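You operate a simulated robot arm through the tools that you are given. There is no shell and no other tool.

You are at the controls of a simulated two-armed robot. One attempt, no reset.

## Task
Hold the divided tray on the top of the long table steady with one hand and put the grey cube in it with the other.

Only the result counts: the job must be done as asked and must still hold three seconds after the hand-in. Knocking over, shifting, dropping, spilling or breaking anything else fails it.

## Robot
Two 7-joint arms with two-finger parallel grippers on one trunk, on a base that moves. Base frame: it is fixed to the floor where the robot stands at the start and does not move with it; the origin is under the middle of the robot, x ahead of it, y to its left, z up; the surface under the hand at the start is at about z = 850. Readings come in mm, degrees, newtons and seconds.
The left shoulder is at the start at [20, 138, 1225], the right one opposite. With the tool pointing down near the work surface each hand reaches from about 100 to 500 mm from the robot's upright axis, wherever it stands, measured 20 degrees to its own side. Payload 1.57 kg a hand.
Tool frame (each hand has its own): the origin (TCP) lies between the finger pads and is the grasp point; the fingertips stand 30 mm ahead of it; z points along the fingers, y is the line along which they close. Largest opening 80 mm; finger width 17, thickness 12; the body of the gripper, 40 by 82 mm, starts 80 mm behind the TCP.
Orientation is told as [roll, pitch, yaw] about the base's x, y, z axes, in that order, counted from this pose: with the fingers straight down and closing along the base's y, the tool's x points along the base's -x, its y along +y and its z along -z.

## Interface
- The arms move only by the tool send_rows. It takes "left_series", "right_series" or both (then of equal length, played together; a hand with none holds still); each is a list of rows, each an object (a shift or turn left out is 0, a gripper value left out holds the last) with "xyz": the shift along the tool's x, y, z in mm, a list of three; "rotation": the turn, a rotation vector about the tool's x, y, z in degrees, a list of three. In form: [{"xyz": [tx, ty, tz], "rotation": [wx, wy, wz]}, ...]. A call has 1 to 20 rows; each row is the pose to reach, as a shift and turn from the pose commanded when the call began, along the tool's axes at that moment. "left_jaw" and "right_jaw" are, for a hand that has rows, the gripper command, from -1 (shut) to 1 (fully open), values between in proportion, set as the call begins (left out, the last holds). Rows are played at 5 a second. More than 50 mm and 8.6 degrees between two rows, or a gripper value outside its range, and nothing of the call is played. Where a pose cannot be reached the arm comes as near as it can. A force on the tool above 40 N (or 10 N above the force at the start of the call, whichever is more), or a blocked arm, ends the call early, and 0.2 s more pass. The fingers move at their own pace (about 45 mm/s each) and stop on an object; they squeeze with about 36 N. The grip force told is the motor's: it shows also when the fingers shut on nothing. Time passes only in rows, and 0.2 s behind the last, so rows that repeat a pose let the fingers close. The reply holds the time, the measured pose of the TCP, the force on the tool along the base axes, the opening and the grip force, in the units named above and with some noise, with the torque about the TCP (base axes, N m) and any sound that the robot's microphone picked up, and new pictures: "show" is both (left out), scene, wrist or none (wrist: the cameras of the hands that moved).
- Cameras (640 x 400 px; columns grow to the right, rows downward): "scene" is now at [146.6, 82.1, 1140.3]; the picture's right is [0.87, -0.50, 0.00], its down [-0.13, -0.22, -0.97] and it looks along [0.48, 0.84, -0.25] (base axes); focal length 214 px, centre (320, 200). "left" rides on the left gripper at [72, 7, -122] in its tool frame; the picture's right is [-0.09, 1.00, 0.00], its down [-0.84, -0.08, -0.54] and it looks along [-0.54, -0.05, 0.84] (tool axes); focal length 238 px, centre (320, 200). "right" rides on the right gripper at [72, -7, -122] in its tool frame; the picture's right is [0.09, 1.00, 0.00], its down [-0.84, 0.08, -0.54] and it looks along [-0.54, 0.05, 0.84] (tool axes); focal length 238 px, centre (320, 200). There is no depth. A picture from a camera that has moved, and an enlarged one, comes with that camera's place and axes in the base frame and with its lens.
- lift_body(by): slides the trunk up (or, below 0, down) by that many mm; the arms and the scene camera ride with it, the base frame stays. It gives what a move gives, with no picture.
- steer(legs): drives the robot by 1 to 6 legs, each [ahead, left, turn to the left] in mm, mm and degrees, along the robot's own axes; the way and the turn of a leg run together, so that a leg with both is an arc; at most 1500 mm and 180 degrees a leg. The arms and the cameras ride along, it lands a little off, and it stops where it bumps. It gives what a move gives, and a new picture of the scene camera.
- turn_head(pan, tilt): turns the head with the scene camera to pan (to the left, within 60 degrees either way) and tilt (down, from -29 to 69), counted from straight ahead of the robot. It gives what a move gives, and a new picture of the scene camera.
- close_up(camera, box): a new picture of the part [left, top, right, bottom] of that camera's present view, enlarged. No time passes.
- finish_job(): hands the job in; it is judged then, once.

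Places have to be worked out from the pictures, the camera data and where the tool is seen. Open the grippers and draw the arms clear of the work before you hand the job in, unless the task says otherwise.

The tools are called after "Call:" by a JSON object that holds its "name" and its "arguments". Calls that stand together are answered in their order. send_rows: Moves the arms, as the interface text tells. Its arguments: {"type":"object","properties":{"left_series":{"type":"array","items":{"type":"object","properties":{"xyz":{"type":"array","items":{"type":"number"}},"rotation":{"type":"array","items":{"type":"number"}}}}},"left_jaw":{"type":"number"},"right_series":{"type":"array","items":{"type":"object","properties":{"xyz":{"type":"array","items":{"type":"number"}},"rotation":{"type":"array","items":{"type":"number"}}}}},"right_jaw":{"type":"number"},"show":{"type":"string","enum":["both","scene","wrist","none"]}},"required":[]} The other tools are called the same way: lift_body (by) moves the trunk up or down; steer (legs) drives the base; turn_head (pan, tilt) turns the head that bears the scene camera; close_up (camera, box) takes an enlarged picture of a part of a camera's view; finish_job () hands the job in.

At the start:

```text
clock: 0.0
left_tcp_pos: [247.4, 309.4, 1065.9]
left_tool_rot: [2.8, 11.2, -0.3]
left_ft_force: [0.3, 1.0, 1.0]
left_moment: [0.0, 0.0, 0.0]
left_finger_gap: 80.0
left_grip_force: 0.0
right_tcp_pos: [331.6, 19.0, 1111.0]
right_tool_rot: [-0.3, 11.1, 0.0]
right_ft_force: [-1.6, -0.1, 0.8]
right_moment: [0.01, 0.0, 0.02]
right_finger_gap: 79.8
right_grip_force: 0.0
trunk travel left (down, up): [-600.0, 640.0]
robot x, y, heading: [1.1, 0.4, 0.2]
head pan, tilt (commanded): [60.2, 14.7]
```

scene: 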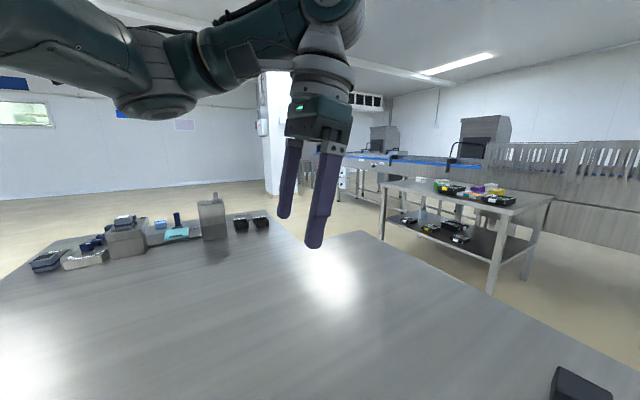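
right: 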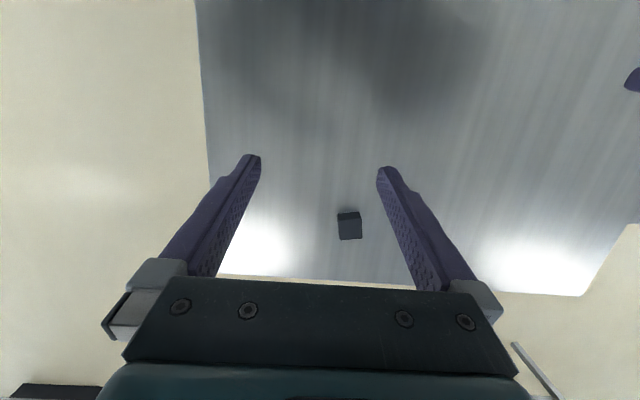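
left: 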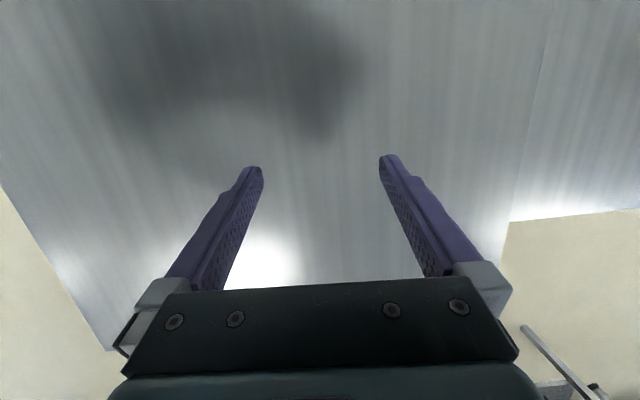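

The scene view shows a steel table with clutter at its far left end and a dark small block close to the robot on the right. I'll turn the head to survey the room before moving.

Call:
{"name": "turn_head", "arguments": {"pan": 0, "tilt": 35}}

Call:
{"name": "close_up", "arguments": {"camera": "right", "box": [280, 160, 420, 280]}}

```text
clock: 1.3
left_tcp_pos: [246.8, 308.4, 1064.4]
left_tool_rot: [2.8, 11.2, -0.3]
left_ft_force: [0.2, 0.0, 1.3]
left_moment: [0.02, 0.0, 0.0]
left_finger_gap: 79.7
left_grip_force: 0.0
right_tcp_pos: [331.3, 18.3, 1110.6]
right_tool_rot: [-0.3, 11.2, 0.0]
right_ft_force: [0.1, 0.1, -0.6]
right_moment: [-0.03, 0.01, 0.0]
right_finger_gap: 79.8
right_grip_force: 0.1
trunk travel left (down, up): [-600.0, 640.0]
robot x, y, heading: [-1.8, -3.1, -0.1]
head pan, tilt (commanded): [0.0, 35.0]
camera scene: at [188.2, 1.2, 1107.8], right [0.0, -1.0, 0.0], down [-0.57, 0.0, -0.82], along [0.82, 0.0, -0.57], focal length 214 px, centre (320, 200)
```

scene: 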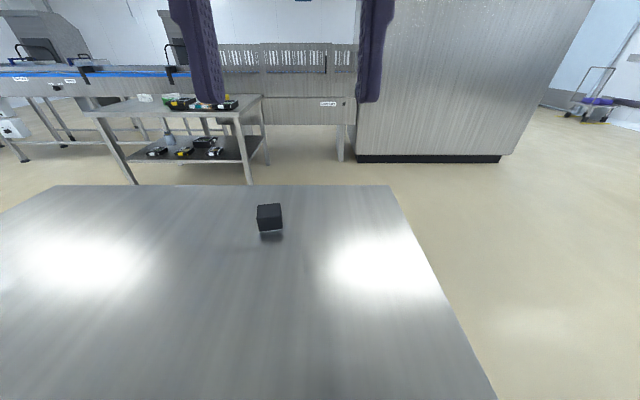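

```text
3.33 times, centred on (350, 220) of right
camera zoom: at [285.5, 13.7, 1244.7], right [-0.09, 1.0, 0.01], down [0.93, 0.08, 0.37], along [0.37, 0.05, -0.93], focal length 794 px, centre (220, 133)
```

zoom: 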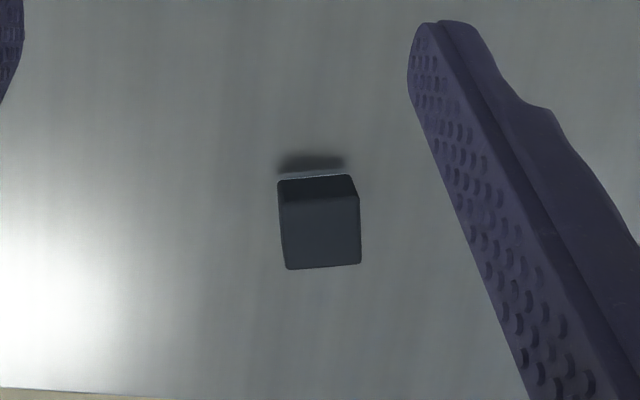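

There is a dark grey cube on the table ahead of me. I'll look left, right and around for the divided tray and any other cubes.

Call:
{"name": "turn_head", "arguments": {"pan": 60, "tilt": 30}}

Call:
{"name": "turn_head", "arguments": {"pan": -60, "tilt": 25}}

Call:
{"name": "turn_head", "arguments": {"pan": 60, "tilt": 10}}

Call:
{"name": "close_up", "arguments": {"camera": "scene", "box": [0, 180, 320, 380]}}

Call:
{"name": "close_up", "arguments": {"camera": "scene", "box": [360, 140, 600, 290]}}

```text
clock: 2.6
left_tcp_pos: [247.3, 307.5, 1064.7]
left_tool_rot: [2.9, 11.2, -0.2]
left_ft_force: [-0.2, -0.1, -0.1]
left_moment: [0.01, -0.01, 0.01]
left_finger_gap: 80.0
left_grip_force: 0.1
right_tcp_pos: [332.2, 18.7, 1111.4]
right_tool_rot: [-0.2, 11.1, -0.1]
right_ft_force: [-0.4, 0.4, 0.2]
right_moment: [-0.01, 0.0, 0.01]
right_finger_gap: 80.3
right_grip_force: 0.1
trunk travel left (down, up): [-600.0, 640.0]
robot x, y, heading: [-2.4, 3.1, 0.0]
head pan, tilt (commanded): [60.0, 30.0]
camera scene: at [145.4, 79.4, 1115.6], right [0.87, -0.5, 0.0], down [-0.25, -0.43, -0.87], along [0.43, 0.75, -0.5], focal length 214 px, centre (320, 200)
```

scene: 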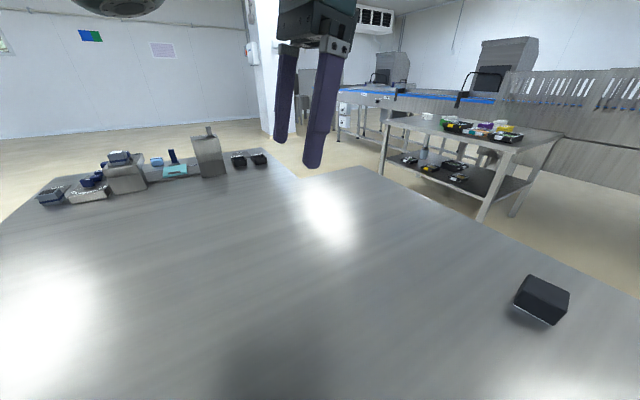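

```text
clock: 4.6
left_tcp_pos: [247.5, 308.6, 1064.5]
left_tool_rot: [2.9, 11.2, -0.4]
left_ft_force: [1.3, 1.6, 0.7]
left_moment: [-0.01, -0.01, -0.01]
left_finger_gap: 80.0
left_grip_force: 0.1
right_tcp_pos: [332.5, 18.8, 1110.5]
right_tool_rot: [-0.3, 11.3, -0.1]
right_ft_force: [0.7, -0.4, 0.2]
right_moment: [-0.01, -0.03, 0.03]
right_finger_gap: 79.9
right_grip_force: 0.1
trunk travel left (down, up): [-600.0, 640.0]
robot x, y, heading: [2.2, 1.8, -0.2]
head pan, tilt (commanded): [-60.0, 25.0]
camera scene: at [146.3, -78.7, 1123.6], right [-0.87, -0.5, 0.0], down [-0.21, 0.37, -0.91], along [0.45, -0.78, -0.42], focal length 214 px, centre (320, 200)
```

scene: 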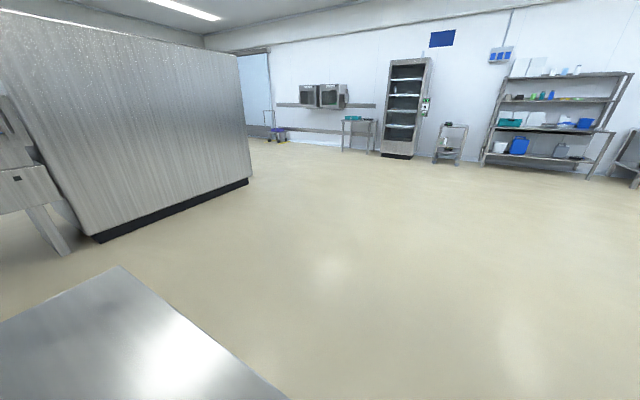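

```text
clock: 6.6
left_tcp_pos: [247.4, 308.6, 1064.3]
left_tool_rot: [3.0, 11.1, -0.3]
left_ft_force: [0.8, -0.5, -0.2]
left_moment: [0.01, -0.02, -0.05]
left_finger_gap: 80.2
left_grip_force: 0.0
right_tcp_pos: [331.7, 18.1, 1110.5]
right_tool_rot: [-0.3, 11.4, 0.0]
right_ft_force: [0.0, 0.2, 0.0]
right_moment: [-0.02, -0.01, 0.01]
right_finger_gap: 80.1
right_grip_force: 0.0
trunk travel left (down, up): [-600.0, 640.0]
robot x, y, heading: [0.2, -0.1, -0.0]
head pan, tilt (commanded): [60.0, 10.0]
camera scene: at [146.7, 81.6, 1147.9], right [0.87, -0.5, 0.0], down [-0.09, -0.15, -0.98], along [0.49, 0.85, -0.17], focal length 214 px, centre (320, 200)
```

scene: 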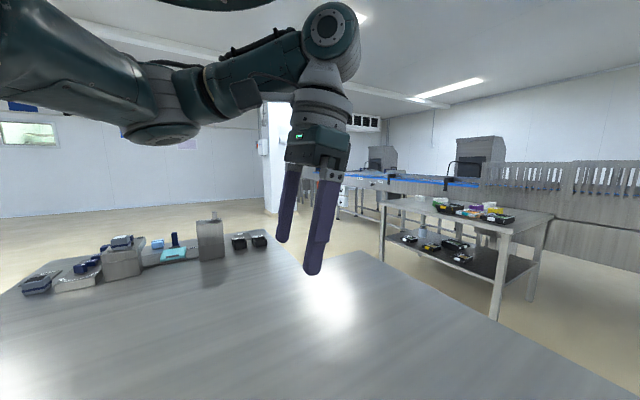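

```text
2.00 times, centred on (160, 280) of scene
camera zoom: at [146.7, 81.6, 1147.9], right [0.87, -0.5, 0.0], down [-0.09, -0.15, -0.98], along [0.49, 0.85, -0.17], focal length 429 px, centre (640, 40)
```

zoom: 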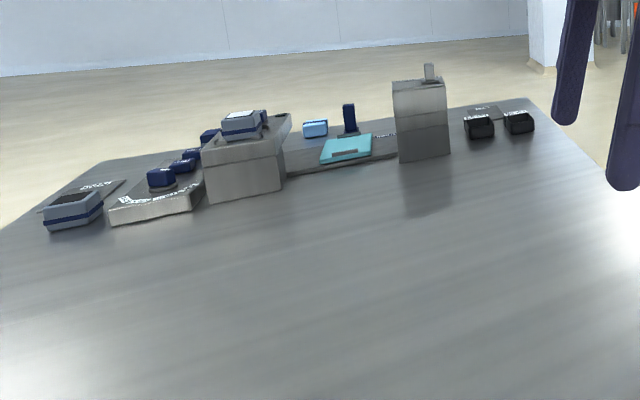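

```text
2.67 times, centred on (480, 215) of scene
camera zoom: at [146.7, 81.6, 1147.9], right [0.87, -0.5, 0.0], down [-0.09, -0.15, -0.98], along [0.49, 0.85, -0.17], focal length 572 px, centre (-107, 160)
```

zoom: 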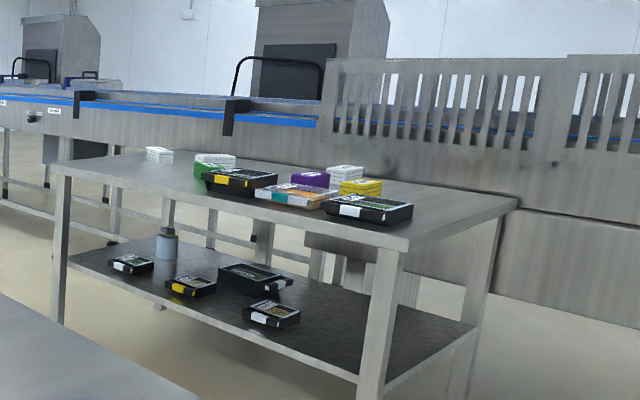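

The grey block sits around x≈470, y≈85 on this table, but no divided tray shows yet. I'll turn the base in place to see what is behind the robot.

Call:
{"name": "close_up", "arguments": {"camera": "left", "box": [0, 0, 640, 400]}}

Call:
{"name": "turn_head", "arguments": {"pan": 0, "tilt": 60}}

```text
1.00 times, centred on (320, 200) of left (not enlarged: the box is as wide or as high as the picture)
camera zoom: at [202.8, 309.2, 1199.0], right [0.1, 0.99, 0.03], down [0.92, -0.11, 0.36], along [0.37, -0.01, -0.93], focal length 238 px, centre (320, 200)
```

zoom: 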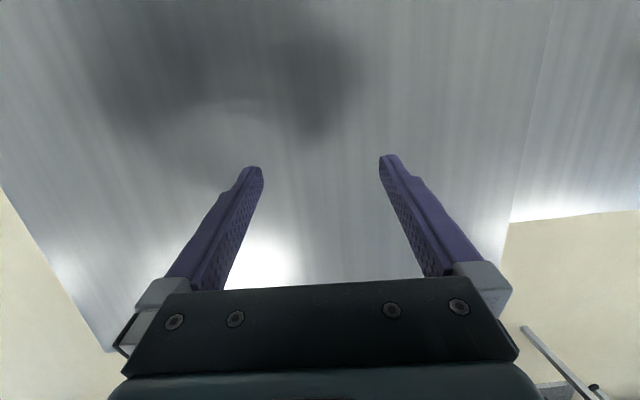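

```text
clock: 7.9
left_tcp_pos: [247.4, 307.7, 1066.1]
left_tool_rot: [2.9, 11.2, -0.3]
left_ft_force: [-0.2, -0.6, 0.2]
left_moment: [0.0, 0.01, -0.02]
left_finger_gap: 80.2
left_grip_force: 0.1
right_tcp_pos: [332.3, 19.0, 1111.0]
right_tool_rot: [-0.3, 11.1, 0.0]
right_ft_force: [-0.6, 0.4, 0.5]
right_moment: [0.02, 0.01, 0.0]
right_finger_gap: 80.2
right_grip_force: 0.1
trunk travel left (down, up): [-600.0, 640.0]
robot x, y, heading: [2.0, 0.3, 0.1]
head pan, tilt (commanded): [0.0, 60.0]
camera scene: at [166.8, 1.2, 1073.6], right [0.0, -1.0, 0.0], down [-0.87, 0.0, -0.5], along [0.5, 0.0, -0.87], focal length 214 px, centre (320, 200)
```

scene: 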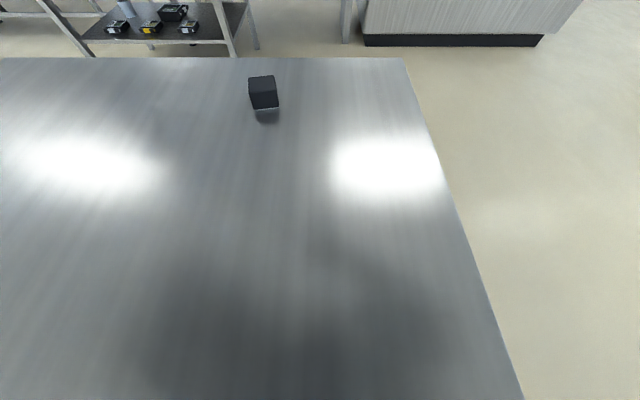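

The table surface is clear around me; the block's front bottom edge is near (460, 88) if the top is at 850. I'll raise the trunk for a higher view of the far clutter.

Call:
{"name": "lift_body", "arguments": {"by": 350}}

Call:
{"name": "turn_head", "arguments": {"pan": 60, "tilt": 35}}

Call:
{"name": "close_up", "arguments": {"camera": "scene", "box": [0, 60, 320, 260]}}

Call:
{"name": "close_up", "arguments": {"camera": "scene", "box": [360, 40, 600, 190]}}

```text
clock: 11.3
left_tcp_pos: [247.7, 308.1, 1414.7]
left_tool_rot: [2.8, 11.3, -0.3]
left_ft_force: [0.3, 0.8, 1.1]
left_moment: [0.04, 0.0, -0.03]
left_finger_gap: 80.0
left_grip_force: 0.1
right_tcp_pos: [331.8, 17.3, 1460.0]
right_tool_rot: [-0.2, 11.2, 0.0]
right_ft_force: [-0.5, 0.6, 0.5]
right_moment: [0.0, -0.03, 0.02]
right_finger_gap: 80.0
right_grip_force: 0.0
trunk travel left (down, up): [-950.0, 290.0]
robot x, y, heading: [-2.6, 1.2, 0.2]
head pan, tilt (commanded): [0.0, 60.0]
```

```text
clock: 12.6
left_tcp_pos: [248.4, 308.7, 1415.3]
left_tool_rot: [2.9, 11.2, -0.3]
left_ft_force: [0.0, 0.3, 0.3]
left_moment: [0.01, 0.05, -0.02]
left_finger_gap: 79.8
left_grip_force: 0.1
right_tcp_pos: [332.7, 18.6, 1460.4]
right_tool_rot: [-0.3, 11.2, 0.0]
right_ft_force: [0.4, 0.5, -0.3]
right_moment: [-0.04, 0.0, 0.02]
right_finger_gap: 80.2
right_grip_force: 0.1
trunk travel left (down, up): [-950.0, 290.0]
robot x, y, heading: [2.3, -0.5, -0.1]
head pan, tilt (commanded): [60.0, 35.0]
camera scene: at [144.2, 77.3, 1457.8], right [0.87, -0.5, 0.0], down [-0.29, -0.5, -0.82], along [0.41, 0.71, -0.57], focal length 214 px, centre (320, 200)
```

scene: 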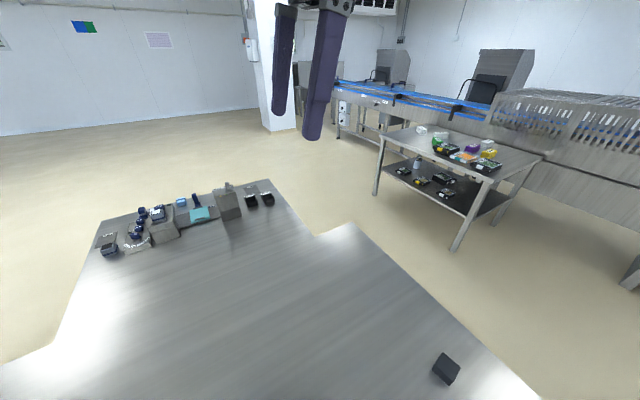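

```text
2.00 times, centred on (160, 160) of scene
camera zoom: at [144.2, 77.3, 1457.8], right [0.87, -0.5, 0.0], down [-0.29, -0.5, -0.82], along [0.41, 0.71, -0.57], focal length 429 px, centre (640, 280)
```

zoom: 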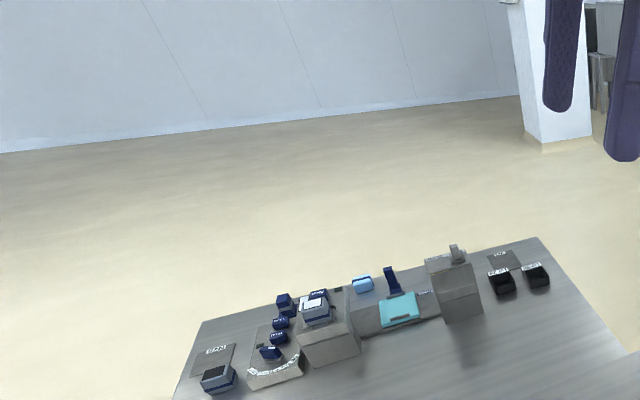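

```text
2.67 times, centred on (480, 115) of scene
camera zoom: at [144.2, 77.3, 1457.8], right [0.87, -0.5, 0.0], down [-0.29, -0.5, -0.82], along [0.41, 0.71, -0.57], focal length 572 px, centre (-107, 427)
```

zoom: 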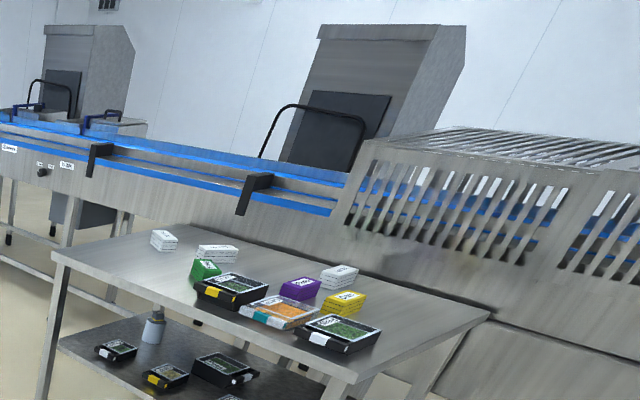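

No divided tray is visible on this side. I'll look straight down for the near table edge before turning the base.

Call:
{"name": "turn_head", "arguments": {"pan": 0, "tilt": 69}}

Call:
{"name": "turn_head", "arguments": {"pan": -60, "tilt": 55}}

Call:
{"name": "turn_head", "arguments": {"pan": 60, "tilt": 60}}

```text
clock: 13.9
left_tcp_pos: [247.9, 307.3, 1414.2]
left_tool_rot: [2.9, 11.2, -0.3]
left_ft_force: [-0.2, -0.5, -0.3]
left_moment: [0.05, 0.0, 0.0]
left_finger_gap: 79.9
left_grip_force: 0.1
right_tcp_pos: [332.3, 19.0, 1461.0]
right_tool_rot: [-0.3, 11.2, 0.0]
right_ft_force: [-0.8, -0.4, 0.8]
right_moment: [-0.02, 0.02, 0.01]
right_finger_gap: 80.4
right_grip_force: 0.1
trunk travel left (down, up): [-950.0, 290.0]
robot x, y, heading: [3.0, 0.5, 0.1]
head pan, tilt (commanded): [0.0, 68.8]
camera scene: at [156.1, 1.1, 1414.2], right [0.0, -1.0, 0.0], down [-0.93, 0.0, -0.36], along [0.36, 0.0, -0.93], focal length 214 px, centre (320, 200)
```

scene: 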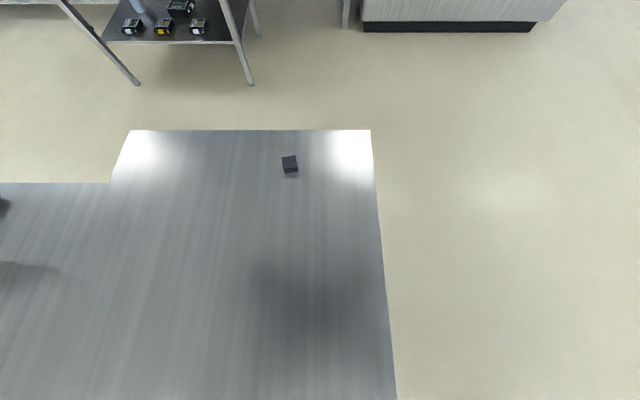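

```text
clock: 15.2
left_tcp_pos: [247.5, 309.6, 1415.4]
left_tool_rot: [3.0, 11.3, -0.3]
left_ft_force: [-0.3, 0.7, -0.4]
left_moment: [-0.02, -0.01, -0.01]
left_finger_gap: 79.7
left_grip_force: 0.1
right_tcp_pos: [332.3, 19.5, 1461.2]
right_tool_rot: [-0.2, 11.2, 0.0]
right_ft_force: [-0.1, -0.7, 0.5]
right_moment: [0.06, -0.01, -0.02]
right_finger_gap: 80.0
right_grip_force: 0.0
trunk travel left (down, up): [-950.0, 290.0]
robot x, y, heading: [-6.2, 2.0, -0.3]
head pan, tilt (commanded): [-60.0, 55.0]
camera scene: at [136.2, -61.3, 1429.6], right [-0.87, -0.5, 0.0], down [-0.41, 0.71, -0.57], along [0.29, -0.5, -0.82], focal length 214 px, centre (320, 200)
```

scene: 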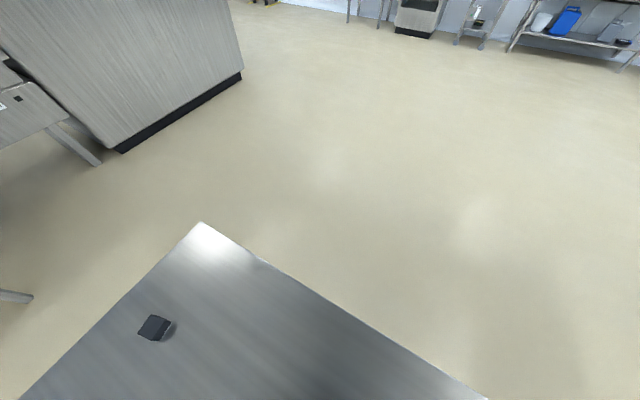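

```text
clock: 17.2
left_tcp_pos: [247.4, 308.4, 1415.1]
left_tool_rot: [2.8, 11.2, -0.3]
left_ft_force: [0.0, 0.1, 0.6]
left_moment: [0.0, -0.02, -0.01]
left_finger_gap: 79.8
left_grip_force: 0.0
right_tcp_pos: [332.4, 19.1, 1461.6]
right_tool_rot: [-0.3, 11.2, -0.1]
right_ft_force: [0.5, 0.0, -0.2]
right_moment: [0.04, 0.02, 0.0]
right_finger_gap: 79.9
right_grip_force: 0.1
trunk travel left (down, up): [-950.0, 290.0]
robot x, y, heading: [-1.0, 3.9, -0.1]
head pan, tilt (commanded): [60.0, 60.0]
camera scene: at [133.5, 58.8, 1423.5], right [0.87, -0.5, 0.0], down [-0.43, -0.75, -0.5], along [0.25, 0.43, -0.87], focal length 214 px, centre (320, 200)
```

scene: 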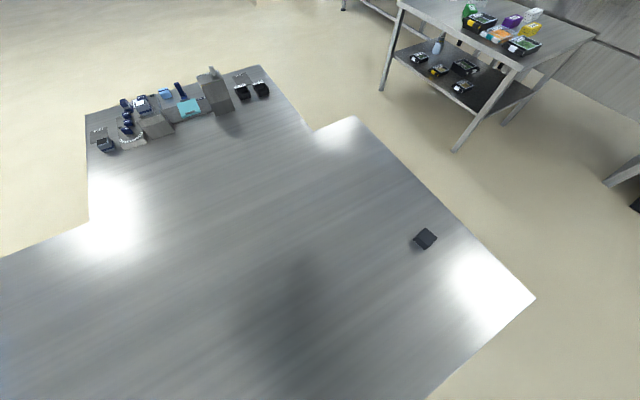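

The dark block is the only cube so far, and the table continues behind the robot. I'll turn the base in place, with the arms raised well clear, to see what lies behind.

Call:
{"name": "steer", "arguments": {"legs": [[0, 0, 100]]}}

Call:
{"name": "turn_head", "arguments": {"pan": 60, "tilt": 35}}

Call:
{"name": "turn_head", "arguments": {"pan": 0, "tilt": 40}}

```text
clock: 21.9
left_tcp_pos: [-349.2, 186.1, 1416.1]
left_tool_rot: [2.8, 11.2, 100.3]
left_ft_force: [0.8, -0.7, -0.6]
left_moment: [-0.03, -0.01, -0.01]
left_finger_gap: 80.1
left_grip_force: 0.0
right_tcp_pos: [-80.2, 323.1, 1461.0]
right_tool_rot: [-0.3, 11.3, 100.7]
right_ft_force: [0.4, -0.2, 0.1]
right_moment: [0.01, 0.0, 0.02]
right_finger_gap: 80.0
right_grip_force: 0.1
trunk travel left (down, up): [-950.0, 290.0]
robot x, y, heading: [-0.7, 0.7, 100.8]
head pan, tilt (commanded): [60.0, 60.0]
camera scene: at [-81.2, 121.2, 1423.5], right [0.33, 0.94, 0.0], down [0.82, -0.29, -0.5], along [-0.47, 0.16, -0.87], focal length 214 px, centre (320, 200)
```

scene: 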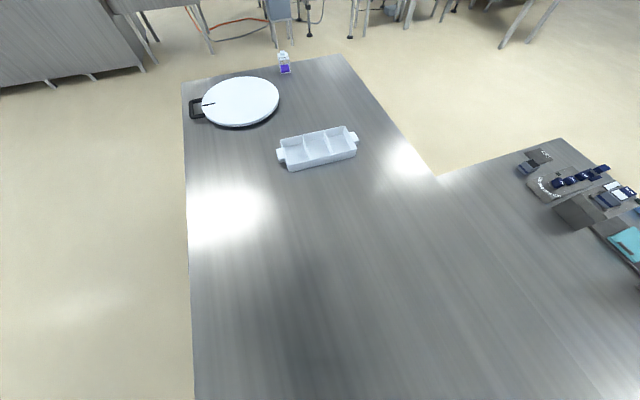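

```text
clock: 22.8
left_tcp_pos: [-349.5, 184.9, 1414.5]
left_tool_rot: [2.8, 11.3, 100.3]
left_ft_force: [0.1, 0.4, 1.0]
left_moment: [-0.02, 0.03, -0.02]
left_finger_gap: 79.9
left_grip_force: 0.1
right_tcp_pos: [-78.9, 321.1, 1460.1]
right_tool_rot: [-0.2, 11.4, 100.7]
right_ft_force: [-0.5, -0.2, -0.1]
right_moment: [-0.01, -0.01, -0.03]
right_finger_gap: 79.7
right_grip_force: 0.1
trunk travel left (down, up): [-950.0, 290.0]
robot x, y, heading: [-1.7, 2.0, 100.9]
head pan, tilt (commanded): [60.0, 35.0]
camera scene: at [-101.4, 128.2, 1457.7], right [0.33, 0.94, 0.0], down [0.54, -0.19, -0.82], along [-0.77, 0.27, -0.57], focal length 214 px, centre (320, 200)
```

scene: 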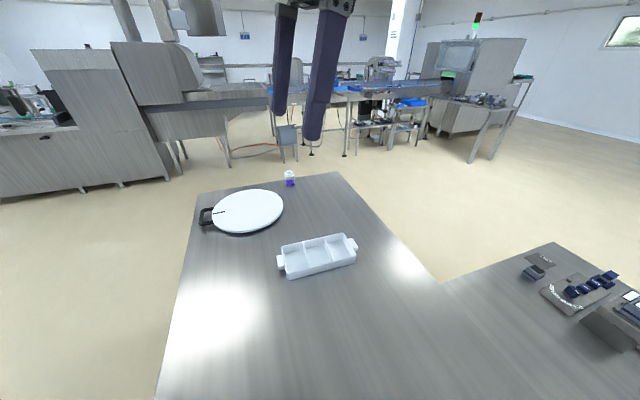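

```text
clock: 24.1
left_tcp_pos: [-349.9, 185.6, 1413.7]
left_tool_rot: [2.9, 11.3, 100.4]
left_ft_force: [-0.7, 0.3, 0.7]
left_moment: [0.01, 0.0, -0.01]
left_finger_gap: 79.8
left_grip_force: 0.0
right_tcp_pos: [-79.1, 322.6, 1460.8]
right_tool_rot: [-0.3, 11.3, 100.7]
right_ft_force: [-0.5, -0.3, 0.3]
right_moment: [0.03, 0.01, -0.01]
right_finger_gap: 79.8
right_grip_force: 0.1
trunk travel left (down, up): [-950.0, 290.0]
robot x, y, heading: [-2.1, 1.3, 100.7]
head pan, tilt (commanded): [0.0, 40.0]
camera scene: at [-34.2, 182.7, 1450.3], right [0.98, 0.19, 0.0], down [0.12, -0.63, -0.77], along [-0.14, 0.75, -0.64], focal length 214 px, centre (320, 200)
```

scene: 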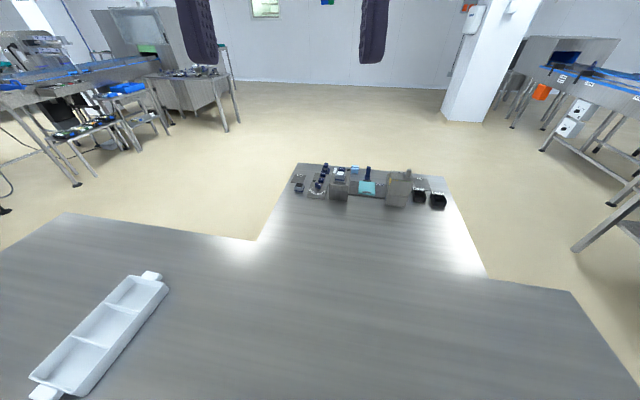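

The divided tray is the white three-compartment one at about x≈-580, y≈290, with end tabs; a white board and a bottle lie beyond it. I'll zoom on it to study its geometry before fetching the cube.

Call:
{"name": "turn_head", "arguments": {"pan": 60, "tilt": 45}}

Call:
{"name": "close_up", "arguments": {"camera": "scene", "box": [240, 160, 400, 260]}}

Call:
{"name": "close_up", "arguments": {"camera": "left", "box": [0, 0, 640, 400]}}

```text
clock: 25.4
left_tcp_pos: [-348.1, 186.1, 1414.9]
left_tool_rot: [2.9, 11.1, 100.4]
left_ft_force: [1.3, 0.0, -0.4]
left_moment: [-0.02, 0.02, -0.04]
left_finger_gap: 79.9
left_grip_force: 0.1
right_tcp_pos: [-80.7, 322.3, 1459.7]
right_tool_rot: [-0.2, 11.3, 100.7]
right_ft_force: [0.3, -0.2, -0.1]
right_moment: [0.04, 0.0, 0.01]
right_finger_gap: 80.0
right_grip_force: 0.0
trunk travel left (down, up): [-950.0, 290.0]
robot x, y, heading: [0.7, 2.2, 100.9]
head pan, tilt (commanded): [60.0, 45.0]
camera scene: at [-95.1, 126.1, 1443.0], right [0.33, 0.94, 0.0], down [0.67, -0.23, -0.71], along [-0.67, 0.23, -0.71], focal length 214 px, centre (320, 200)
```

scene: 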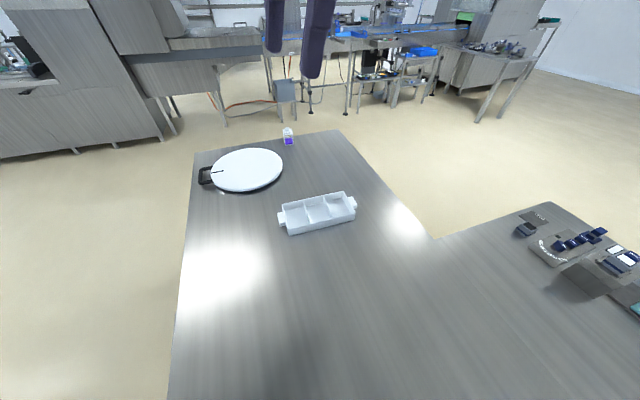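

```text
4.00 times, centred on (320, 210) of scene
camera zoom: at [-95.1, 126.1, 1443.0], right [0.33, 0.94, 0.0], down [0.67, -0.23, -0.71], along [-0.67, 0.23, -0.71], focal length 858 px, centre (320, 160)
```

zoom: 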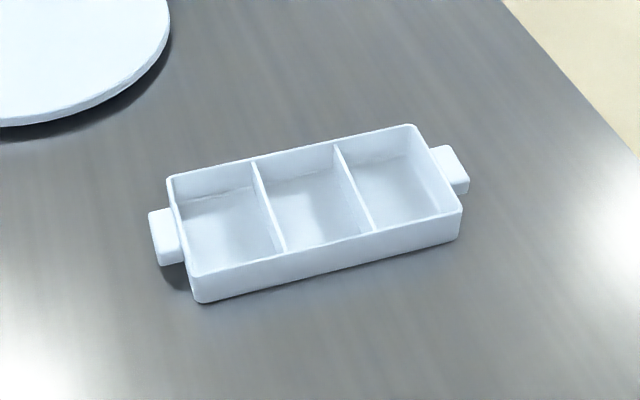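

```text
1.00 times, centred on (320, 200) of left (not enlarged: the box is as wide or as high as the picture)
camera zoom: at [-339.4, 139.5, 1548.8], right [-1.0, -0.08, 0.03], down [-0.06, 0.93, 0.36], along [-0.06, 0.36, -0.93], focal length 238 px, centre (320, 200)
```

zoom: 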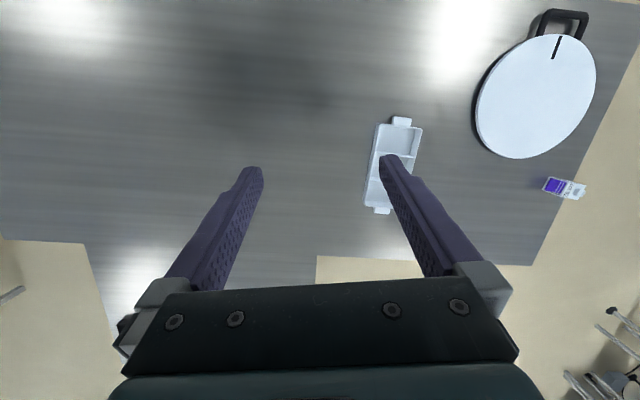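

The tray has three compartments (~75×90 mm each) and end tabs, rotated only about -4° from the y axis. Now I'll turn back and drive closer to the cube so the right hand can take it from above.

Call:
{"name": "steer", "arguments": {"legs": [[0, 0, -91.8], [122, 70, 0]]}}

Call:
{"name": "turn_head", "arguments": {"pan": 0, "tilt": 60}}

Call:
{"name": "close_up", "arguments": {"camera": "right", "box": [200, 100, 440, 250]}}

```text
clock: 30.6
left_tcp_pos: [309.0, 429.5, 1414.4]
left_tool_rot: [2.8, 11.3, 8.2]
left_ft_force: [0.6, 0.2, -0.3]
left_moment: [-0.01, 0.01, -0.01]
left_finger_gap: 79.8
left_grip_force: 0.1
right_tcp_pos: [437.5, 155.7, 1459.9]
right_tool_rot: [-0.3, 11.4, 8.5]
right_ft_force: [-0.2, 0.0, -0.2]
right_moment: [0.0, 0.0, 0.01]
right_finger_gap: 79.8
right_grip_force: 0.1
trunk travel left (down, up): [-950.0, 290.0]
robot x, y, heading: [109.1, 86.4, 8.6]
head pan, tilt (commanded): [60.0, 45.0]
camera scene: at [239.0, 179.3, 1443.0], right [0.93, -0.36, 0.0], down [-0.26, -0.66, -0.71], along [0.26, 0.66, -0.71], focal length 214 px, centre (320, 200)
```

scene: 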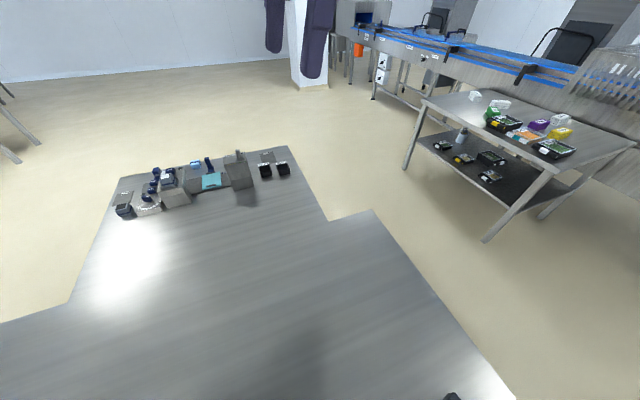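

```text
clock: 31.9
left_tcp_pos: [309.3, 429.7, 1415.1]
left_tool_rot: [2.9, 11.3, 8.3]
left_ft_force: [-0.2, -0.1, -0.4]
left_moment: [0.01, -0.04, -0.01]
left_finger_gap: 80.2
left_grip_force: 0.0
right_tcp_pos: [436.1, 155.0, 1460.1]
right_tool_rot: [-0.2, 11.3, 8.5]
right_ft_force: [-0.6, 0.2, 0.5]
right_moment: [-0.02, 0.01, 0.02]
right_finger_gap: 80.1
right_grip_force: 0.0
trunk travel left (down, up): [-950.0, 290.0]
robot x, y, heading: [114.1, 88.8, 8.8]
head pan, tilt (commanded): [0.0, 60.0]
camera scene: at [275.3, 113.6, 1423.5], right [0.15, -0.99, 0.0], down [-0.86, -0.13, -0.5], along [0.49, 0.08, -0.87], focal length 214 px, centre (320, 200)
```

scene: 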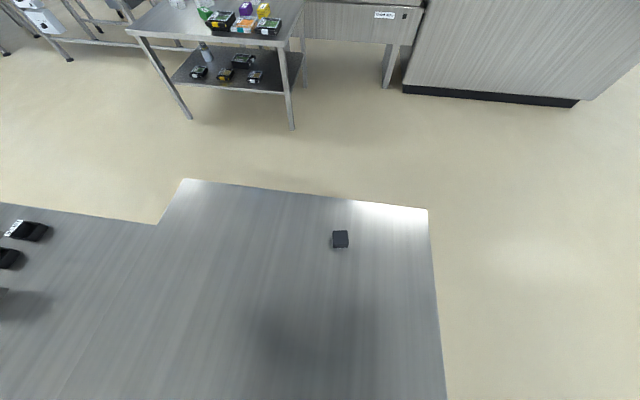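

```text
2.67 times, centred on (320, 175) of right
camera zoom: at [391.2, 143.4, 1594.5], right [-0.24, 0.97, 0.01], down [0.9, 0.22, 0.37], along [0.35, 0.1, -0.93], focal length 636 px, centre (320, 267)
```

zoom: 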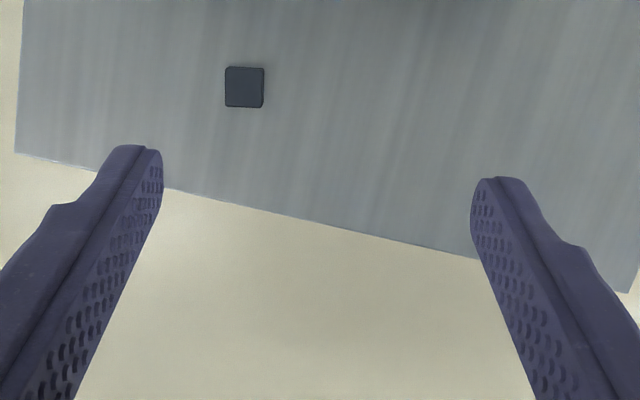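

The base moves fine; the cube centre comes out at about (475, 90) from both cameras, ~40 mm in size. I'll lower the trunk back to working height and straighten the right hand to vertical.

Call:
{"name": "lift_body", "arguments": {"by": -350}}

Call:
{"name": "send_rows", "arguments": {"right_series": [{"rotation": [0, -5.6, 0]}, {"rotation": [0, -11.3, 0]}, {"rotation": [0, -11.3, 0]}], "right_jaw": 1, "show": "wrist"}}

```text
clock: 35.3
left_tcp_pos: [309.7, 429.1, 1065.0]
left_tool_rot: [2.9, 11.2, 8.2]
left_ft_force: [-0.3, -0.4, 0.7]
left_moment: [0.0, 0.03, 0.01]
left_finger_gap: 80.0
left_grip_force: 0.1
right_tcp_pos: [436.0, 156.1, 1110.3]
right_tool_rot: [-0.3, 11.2, 8.6]
right_ft_force: [-0.5, -0.4, -3.3]
right_moment: [-0.02, 0.04, 0.01]
right_finger_gap: 79.8
right_grip_force: 0.0
trunk travel left (down, up): [-600.0, 640.0]
robot x, y, heading: [110.7, 89.1, 8.7]
head pan, tilt (commanded): [0.0, 60.0]
```

```text
clock: 36.1
left_tcp_pos: [308.3, 430.6, 1065.0]
left_tool_rot: [2.9, 11.4, 8.3]
left_ft_force: [0.6, 0.2, 0.5]
left_moment: [0.0, 0.0, 0.02]
left_finger_gap: 80.0
left_grip_force: 0.1
right_tcp_pos: [431.2, 158.0, 1103.1]
right_tool_rot: [-0.8, 1.0, 9.1]
right_ft_force: [0.7, -0.1, 0.1]
right_moment: [0.01, -0.03, 0.04]
right_finger_gap: 80.3
right_grip_force: 0.0
trunk travel left (down, up): [-600.0, 640.0]
robot x, y, heading: [109.9, 88.0, 8.7]
head pan, tilt (commanded): [0.0, 60.0]
camera right: at [363.8, 141.5, 1226.4], right [-0.25, 0.97, -0.01], down [0.82, 0.22, 0.53], along [0.51, 0.12, -0.85], focal length 238 px, centre (320, 200)
```

right: 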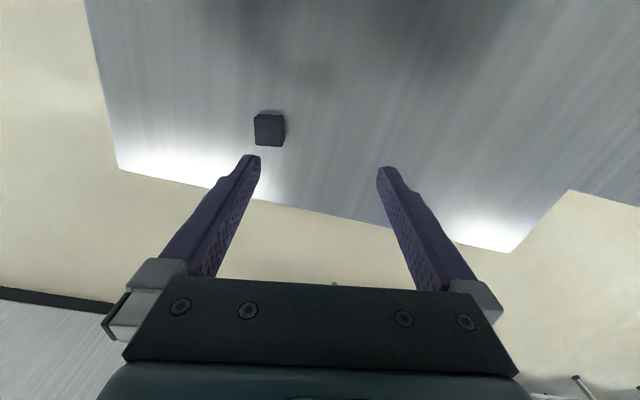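

The hand is near vertical at (431, 158, 1103). I'll move it over the cube at about z=980 and check alignment with the wrist camera.

Call:
{"name": "send_rows", "arguments": {"right_series": [{"xyz": [-7, -18, 30]}, {"xyz": [-14, -36, 60]}, {"xyz": [-21, -54, 90]}, {"xyz": [-28.7, -71, 120]}, {"xyz": [-28.7, -71, 120]}, {"xyz": [-28.7, -71, 120]}], "show": "both"}}

Call:
{"name": "close_up", "arguments": {"camera": "right", "box": [240, 120, 400, 220]}}

```text
clock: 37.5
left_tcp_pos: [308.8, 429.6, 1064.4]
left_tool_rot: [2.8, 11.3, 8.3]
left_ft_force: [0.3, -0.4, 0.0]
left_moment: [-0.01, -0.03, -0.01]
left_finger_gap: 79.9
left_grip_force: 0.2
right_tcp_pos: [475.3, 89.9, 991.2]
right_tool_rot: [-0.4, -0.1, 8.6]
right_ft_force: [0.6, 0.1, -0.6]
right_moment: [0.0, 0.03, 0.0]
right_finger_gap: 80.0
right_grip_force: 0.0
trunk travel left (down, up): [-600.0, 640.0]
robot x, y, heading: [110.5, 88.1, 8.5]
head pan, tilt (commanded): [0.0, 60.0]
camera scene: at [275.3, 113.6, 1073.5], right [0.15, -0.99, 0.0], down [-0.86, -0.13, -0.5], along [0.49, 0.07, -0.87], focal length 214 px, centre (320, 200)
camera right: at [404.6, 73.3, 1113.3], right [-0.24, 0.97, 0.0], down [0.82, 0.2, 0.54], along [0.53, 0.13, -0.84], focal length 238 px, centre (320, 200)
```

scene: 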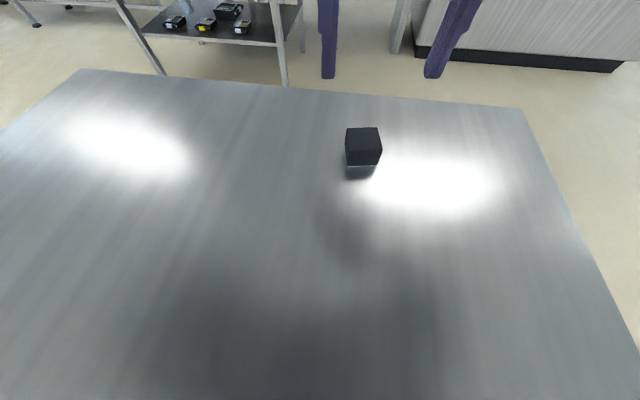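
right: 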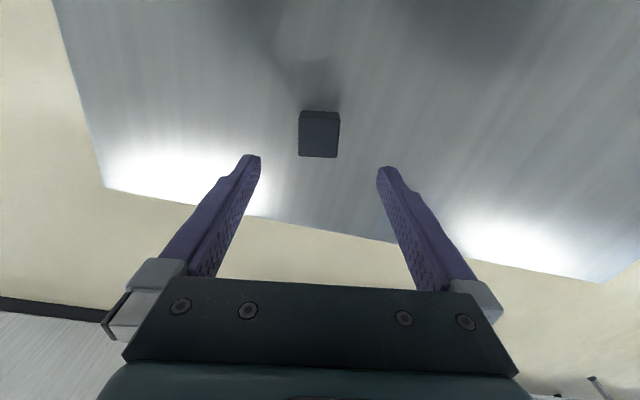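

```text
4.00 times, centred on (320, 170) of right
camera zoom: at [404.6, 73.3, 1113.3], right [-0.24, 0.97, 0.0], down [0.82, 0.2, 0.54], along [0.53, 0.13, -0.84], focal length 953 px, centre (320, 320)
```

zoom: 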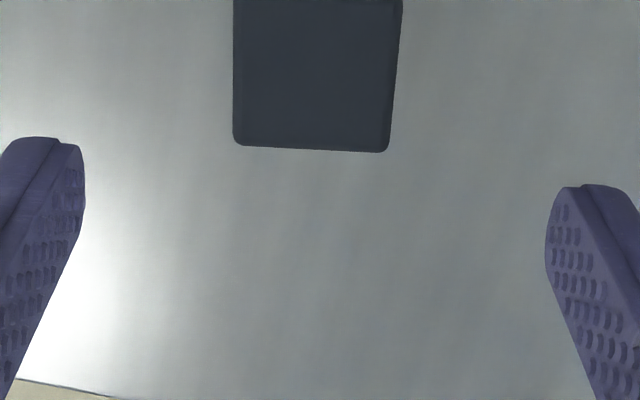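

From the wrist view the cube's top is centred near (476.5, 90) with yaw ≈ 11°, well between the fingers. I'll turn the hand 2.7° to match and descend to fingertips ~5 mm above the table.

Call:
{"name": "send_rows", "arguments": {"right_series": [{"xyz": [-1, 0, 30], "rotation": [0, 0, -1.5]}, {"xyz": [-1, 0, 60], "rotation": [0, 0, -2.7]}, {"xyz": [-1, 0, 85], "rotation": [0, 0, -2.7]}, {"xyz": [-1, 0, 98], "rotation": [0, 0, -2.7]}, {"xyz": [-1, 0, 105], "rotation": [0, 0, -2.7]}, {"xyz": [-1, 0, 105], "rotation": [0, 0, -2.7]}], "right_jaw": 1, "show": "both"}}

```text
clock: 38.9
left_tcp_pos: [309.1, 429.3, 1065.0]
left_tool_rot: [2.9, 11.3, 8.4]
left_ft_force: [0.3, 0.2, 0.1]
left_moment: [0.0, -0.04, -0.02]
left_finger_gap: 80.2
left_grip_force: 0.1
right_tcp_pos: [476.4, 88.8, 885.3]
right_tool_rot: [-0.4, 0.0, 11.3]
right_ft_force: [-0.5, 0.5, -0.6]
right_moment: [-0.02, -0.02, -0.01]
right_finger_gap: 79.9
right_grip_force: 0.1
trunk travel left (down, up): [-600.0, 640.0]
robot x, y, heading: [110.1, 85.8, 8.5]
head pan, tilt (commanded): [0.0, 60.0]
camera scene: at [275.3, 113.6, 1073.5], right [0.15, -0.99, 0.0], down [-0.86, -0.13, -0.5], along [0.49, 0.07, -0.87], focal length 214 px, centre (320, 200)
camera right: at [407.0, 69.5, 1008.0], right [-0.29, 0.96, 0.0], down [0.8, 0.24, 0.54], along [0.52, 0.15, -0.84], focal length 238 px, centre (320, 200)
```

scene: 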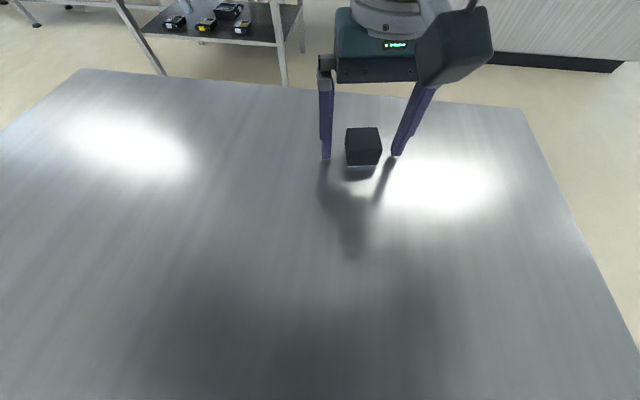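
right: 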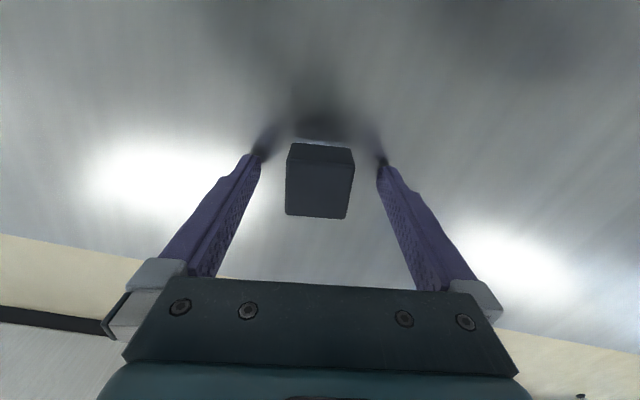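

The cube sits between the open fingers with the tips just above the table. I'll close the right gripper on it.

Call:
{"name": "send_rows", "arguments": {"right_series": [{"xyz": [0, 0, 0]}, {"xyz": [0, 0, 0]}, {"xyz": [0, 0, 0]}, {"xyz": [0, 0, 0]}, {"xyz": [0, 0, 0]}], "right_jaw": -1, "show": "wrist"}}

```text
clock: 40.1
left_tcp_pos: [309.3, 429.7, 1063.6]
left_tool_rot: [2.9, 11.3, 8.3]
left_ft_force: [-0.5, 0.3, 0.5]
left_moment: [-0.03, 0.01, -0.01]
left_finger_gap: 80.2
left_grip_force: 0.0
right_tcp_pos: [475.6, 88.9, 885.8]
right_tool_rot: [-0.1, -0.1, 11.4]
right_ft_force: [1.0, -1.0, 0.5]
right_moment: [0.03, 0.01, -0.03]
right_finger_gap: 39.7
right_grip_force: 36.0
trunk travel left (down, up): [-600.0, 640.0]
robot x, y, heading: [106.9, 87.6, 8.4]
head pan, tilt (commanded): [0.0, 60.0]
camera right: at [407.1, 69.3, 1008.2], right [-0.28, 0.96, -0.01], down [0.81, 0.24, 0.54], along [0.52, 0.15, -0.84], focal length 238 px, centre (320, 200)
```

right: 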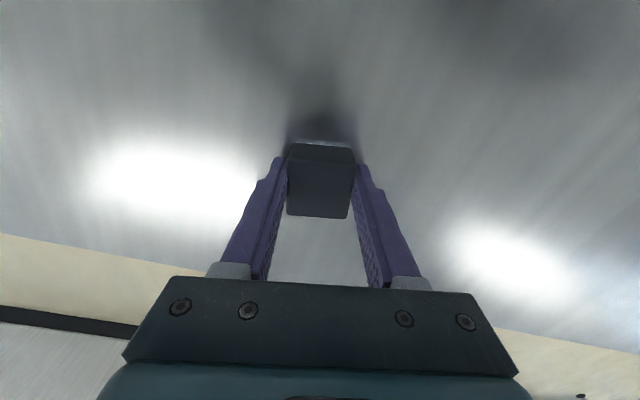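

The grip holds at 39.7 mm with 36 N. I'll lift the cube straight up to a safe travel height.

Call:
{"name": "send_rows", "arguments": {"right_series": [{"xyz": [0, 0, -15]}, {"xyz": [0, 0, -40]}, {"xyz": [0, 0, -80]}, {"xyz": [0, 0, -120]}, {"xyz": [0, 0, -160]}, {"xyz": [0, 0, -200]}, {"xyz": [0, 0, -200]}], "right_jaw": -1, "show": "both"}}

```text
clock: 41.7
left_tcp_pos: [308.3, 429.2, 1064.5]
left_tool_rot: [2.9, 11.2, 8.3]
left_ft_force: [0.3, 0.0, 0.2]
left_moment: [0.02, 0.02, 0.01]
left_finger_gap: 79.8
left_grip_force: 0.1
right_tcp_pos: [476.9, 90.2, 1086.5]
right_tool_rot: [-0.2, -0.1, 11.2]
right_ft_force: [0.3, 0.4, -4.2]
right_moment: [0.01, 0.02, -0.02]
right_finger_gap: 39.5
right_grip_force: 35.7
trunk travel left (down, up): [-600.0, 640.0]
robot x, y, heading: [112.8, 89.5, 8.5]
head pan, tilt (commanded): [0.0, 60.0]
camera scene: at [275.0, 113.6, 1073.4], right [0.15, -0.99, 0.0], down [-0.86, -0.13, -0.5], along [0.49, 0.07, -0.87], focal length 214 px, centre (320, 200)
camera right: at [407.3, 71.2, 1208.6], right [-0.29, 0.96, -0.01], down [0.81, 0.24, 0.54], along [0.52, 0.15, -0.84], focal length 238 px, centre (320, 200)
```

scene: 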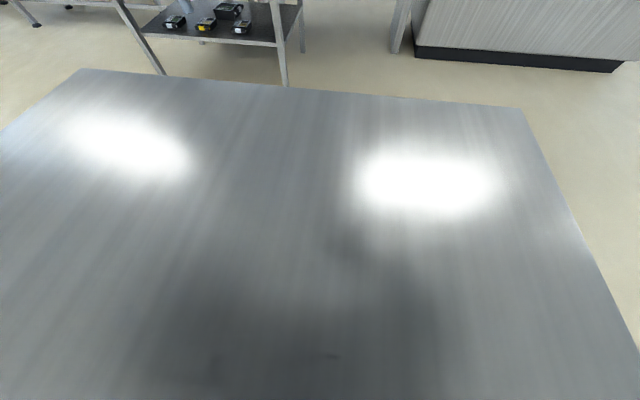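
right: 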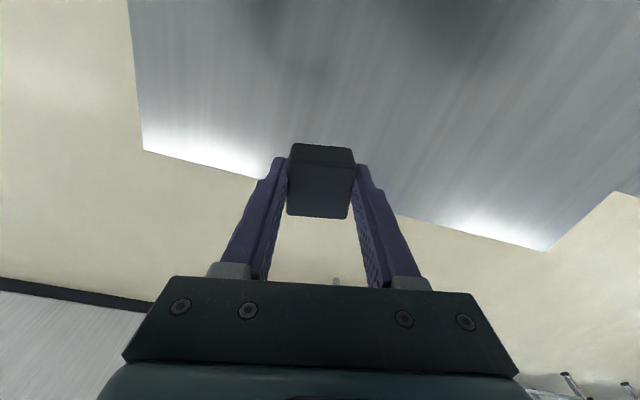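

The cube is held (about 0.4 kg). To place it across the wide direction of a compartment I'll want the hand yawed 90°; I'll test that turn here in free air.

Call:
{"name": "send_rows", "arguments": {"right_series": [{"rotation": [0, 0, -8]}, {"rotation": [0, 0, -16]}, {"rotation": [0, 0, -24]}, {"rotation": [0, 0, -32]}, {"rotation": [0, 0, -40]}, {"rotation": [0, 0, -48]}, {"rotation": [0, 0, -56]}, {"rotation": [0, 0, -64]}, {"rotation": [0, 0, -72]}, {"rotation": [0, 0, -80]}, {"rotation": [0, 0, -88]}, {"rotation": [0, 0, -88]}], "right_jaw": -1, "show": "both"}}

```text
clock: 44.5
left_tcp_pos: [308.4, 428.7, 1063.7]
left_tool_rot: [2.8, 11.3, 8.4]
left_ft_force: [0.9, 0.3, -0.7]
left_moment: [-0.01, 0.03, -0.02]
left_finger_gap: 80.1
left_grip_force: 0.0
right_tcp_pos: [363.2, 44.3, 1099.0]
right_tool_rot: [4.6, 7.1, 98.1]
right_ft_force: [-0.2, 0.1, -4.0]
right_moment: [0.01, 0.01, 0.04]
right_finger_gap: 39.5
right_grip_force: 35.8
right hand out of reach, approached as far as the arm can: row 8, 9, 10, 11, 12
trunk travel left (down, up): [-600.0, 640.0]
robot x, y, heading: [114.0, 85.7, 8.6]
head pan, tilt (commanded): [0.0, 60.0]
stopped in row 12 (right hand): the arm was blocked; the commanded pose is now the measured one
camera scene: at [275.1, 113.6, 1073.5], right [0.15, -0.99, 0.0], down [-0.86, -0.13, -0.5], along [0.49, 0.07, -0.87], focal length 214 px, centre (320, 200)
camera right: at [387.7, -8.1, 1229.7], right [-0.97, -0.22, 0.09], down [-0.16, 0.88, 0.44], along [-0.18, 0.41, -0.89], focal length 238 px, centre (320, 200)
```

scene: 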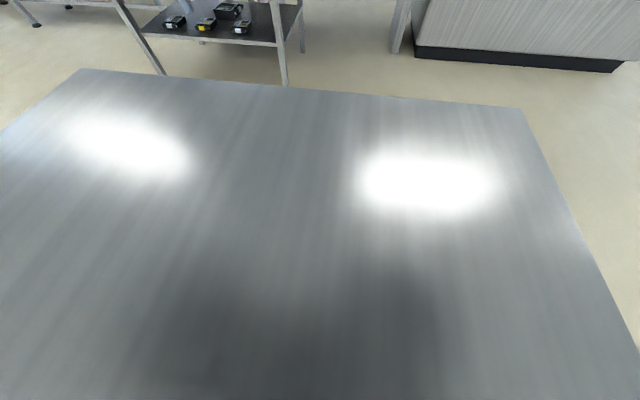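
right: 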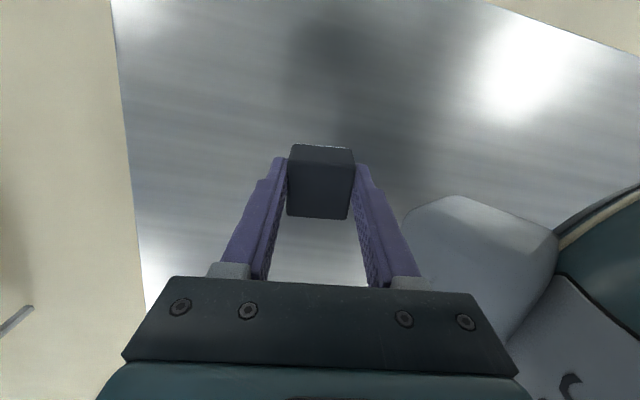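

The +90° yaw is only reachable with a tilt, so I'll rather approach the tray on a diagonal heading (~115°) needing only about −28° of hand yaw. First I unwind the right hand.

Call:
{"name": "send_rows", "arguments": {"right_series": [{"rotation": [0, 0, 8]}, {"rotation": [0, 0, 16]}, {"rotation": [0, 0, 24]}, {"rotation": [0, 0, 32]}, {"rotation": [0, 0, 40]}, {"rotation": [0, 0, 48]}, {"rotation": [0, 0, 56]}, {"rotation": [0, 0, 64]}, {"rotation": [0, 0, 64]}], "right_jaw": -1, "show": "wrist"}}

```text
clock: 46.5
left_tcp_pos: [309.3, 430.2, 1064.1]
left_tool_rot: [2.9, 11.3, 8.4]
left_ft_force: [0.0, -0.1, 0.9]
left_moment: [0.01, 0.03, -0.05]
left_finger_gap: 80.1
left_grip_force: 0.0
right_tcp_pos: [363.7, 44.2, 1099.6]
right_tool_rot: [-4.6, 7.2, 33.4]
right_ft_force: [-0.1, -0.5, -3.2]
right_moment: [-0.01, -0.01, 0.0]
right_finger_gap: 39.7
right_grip_force: 36.4
trunk travel left (down, up): [-600.0, 640.0]
robot x, y, heading: [109.5, 92.8, 8.5]
head pan, tilt (commanded): [0.0, 60.0]
camera right: at [315.1, 16.7, 1230.7], right [-0.63, 0.77, -0.07], down [0.68, 0.59, 0.43], along [0.37, 0.22, -0.9], focal length 238 px, centre (320, 200)
```

right: 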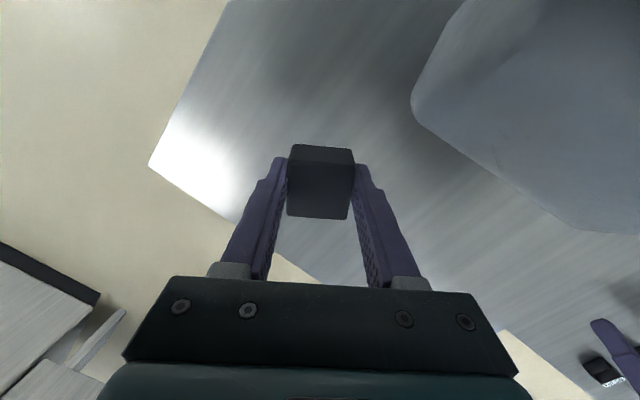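

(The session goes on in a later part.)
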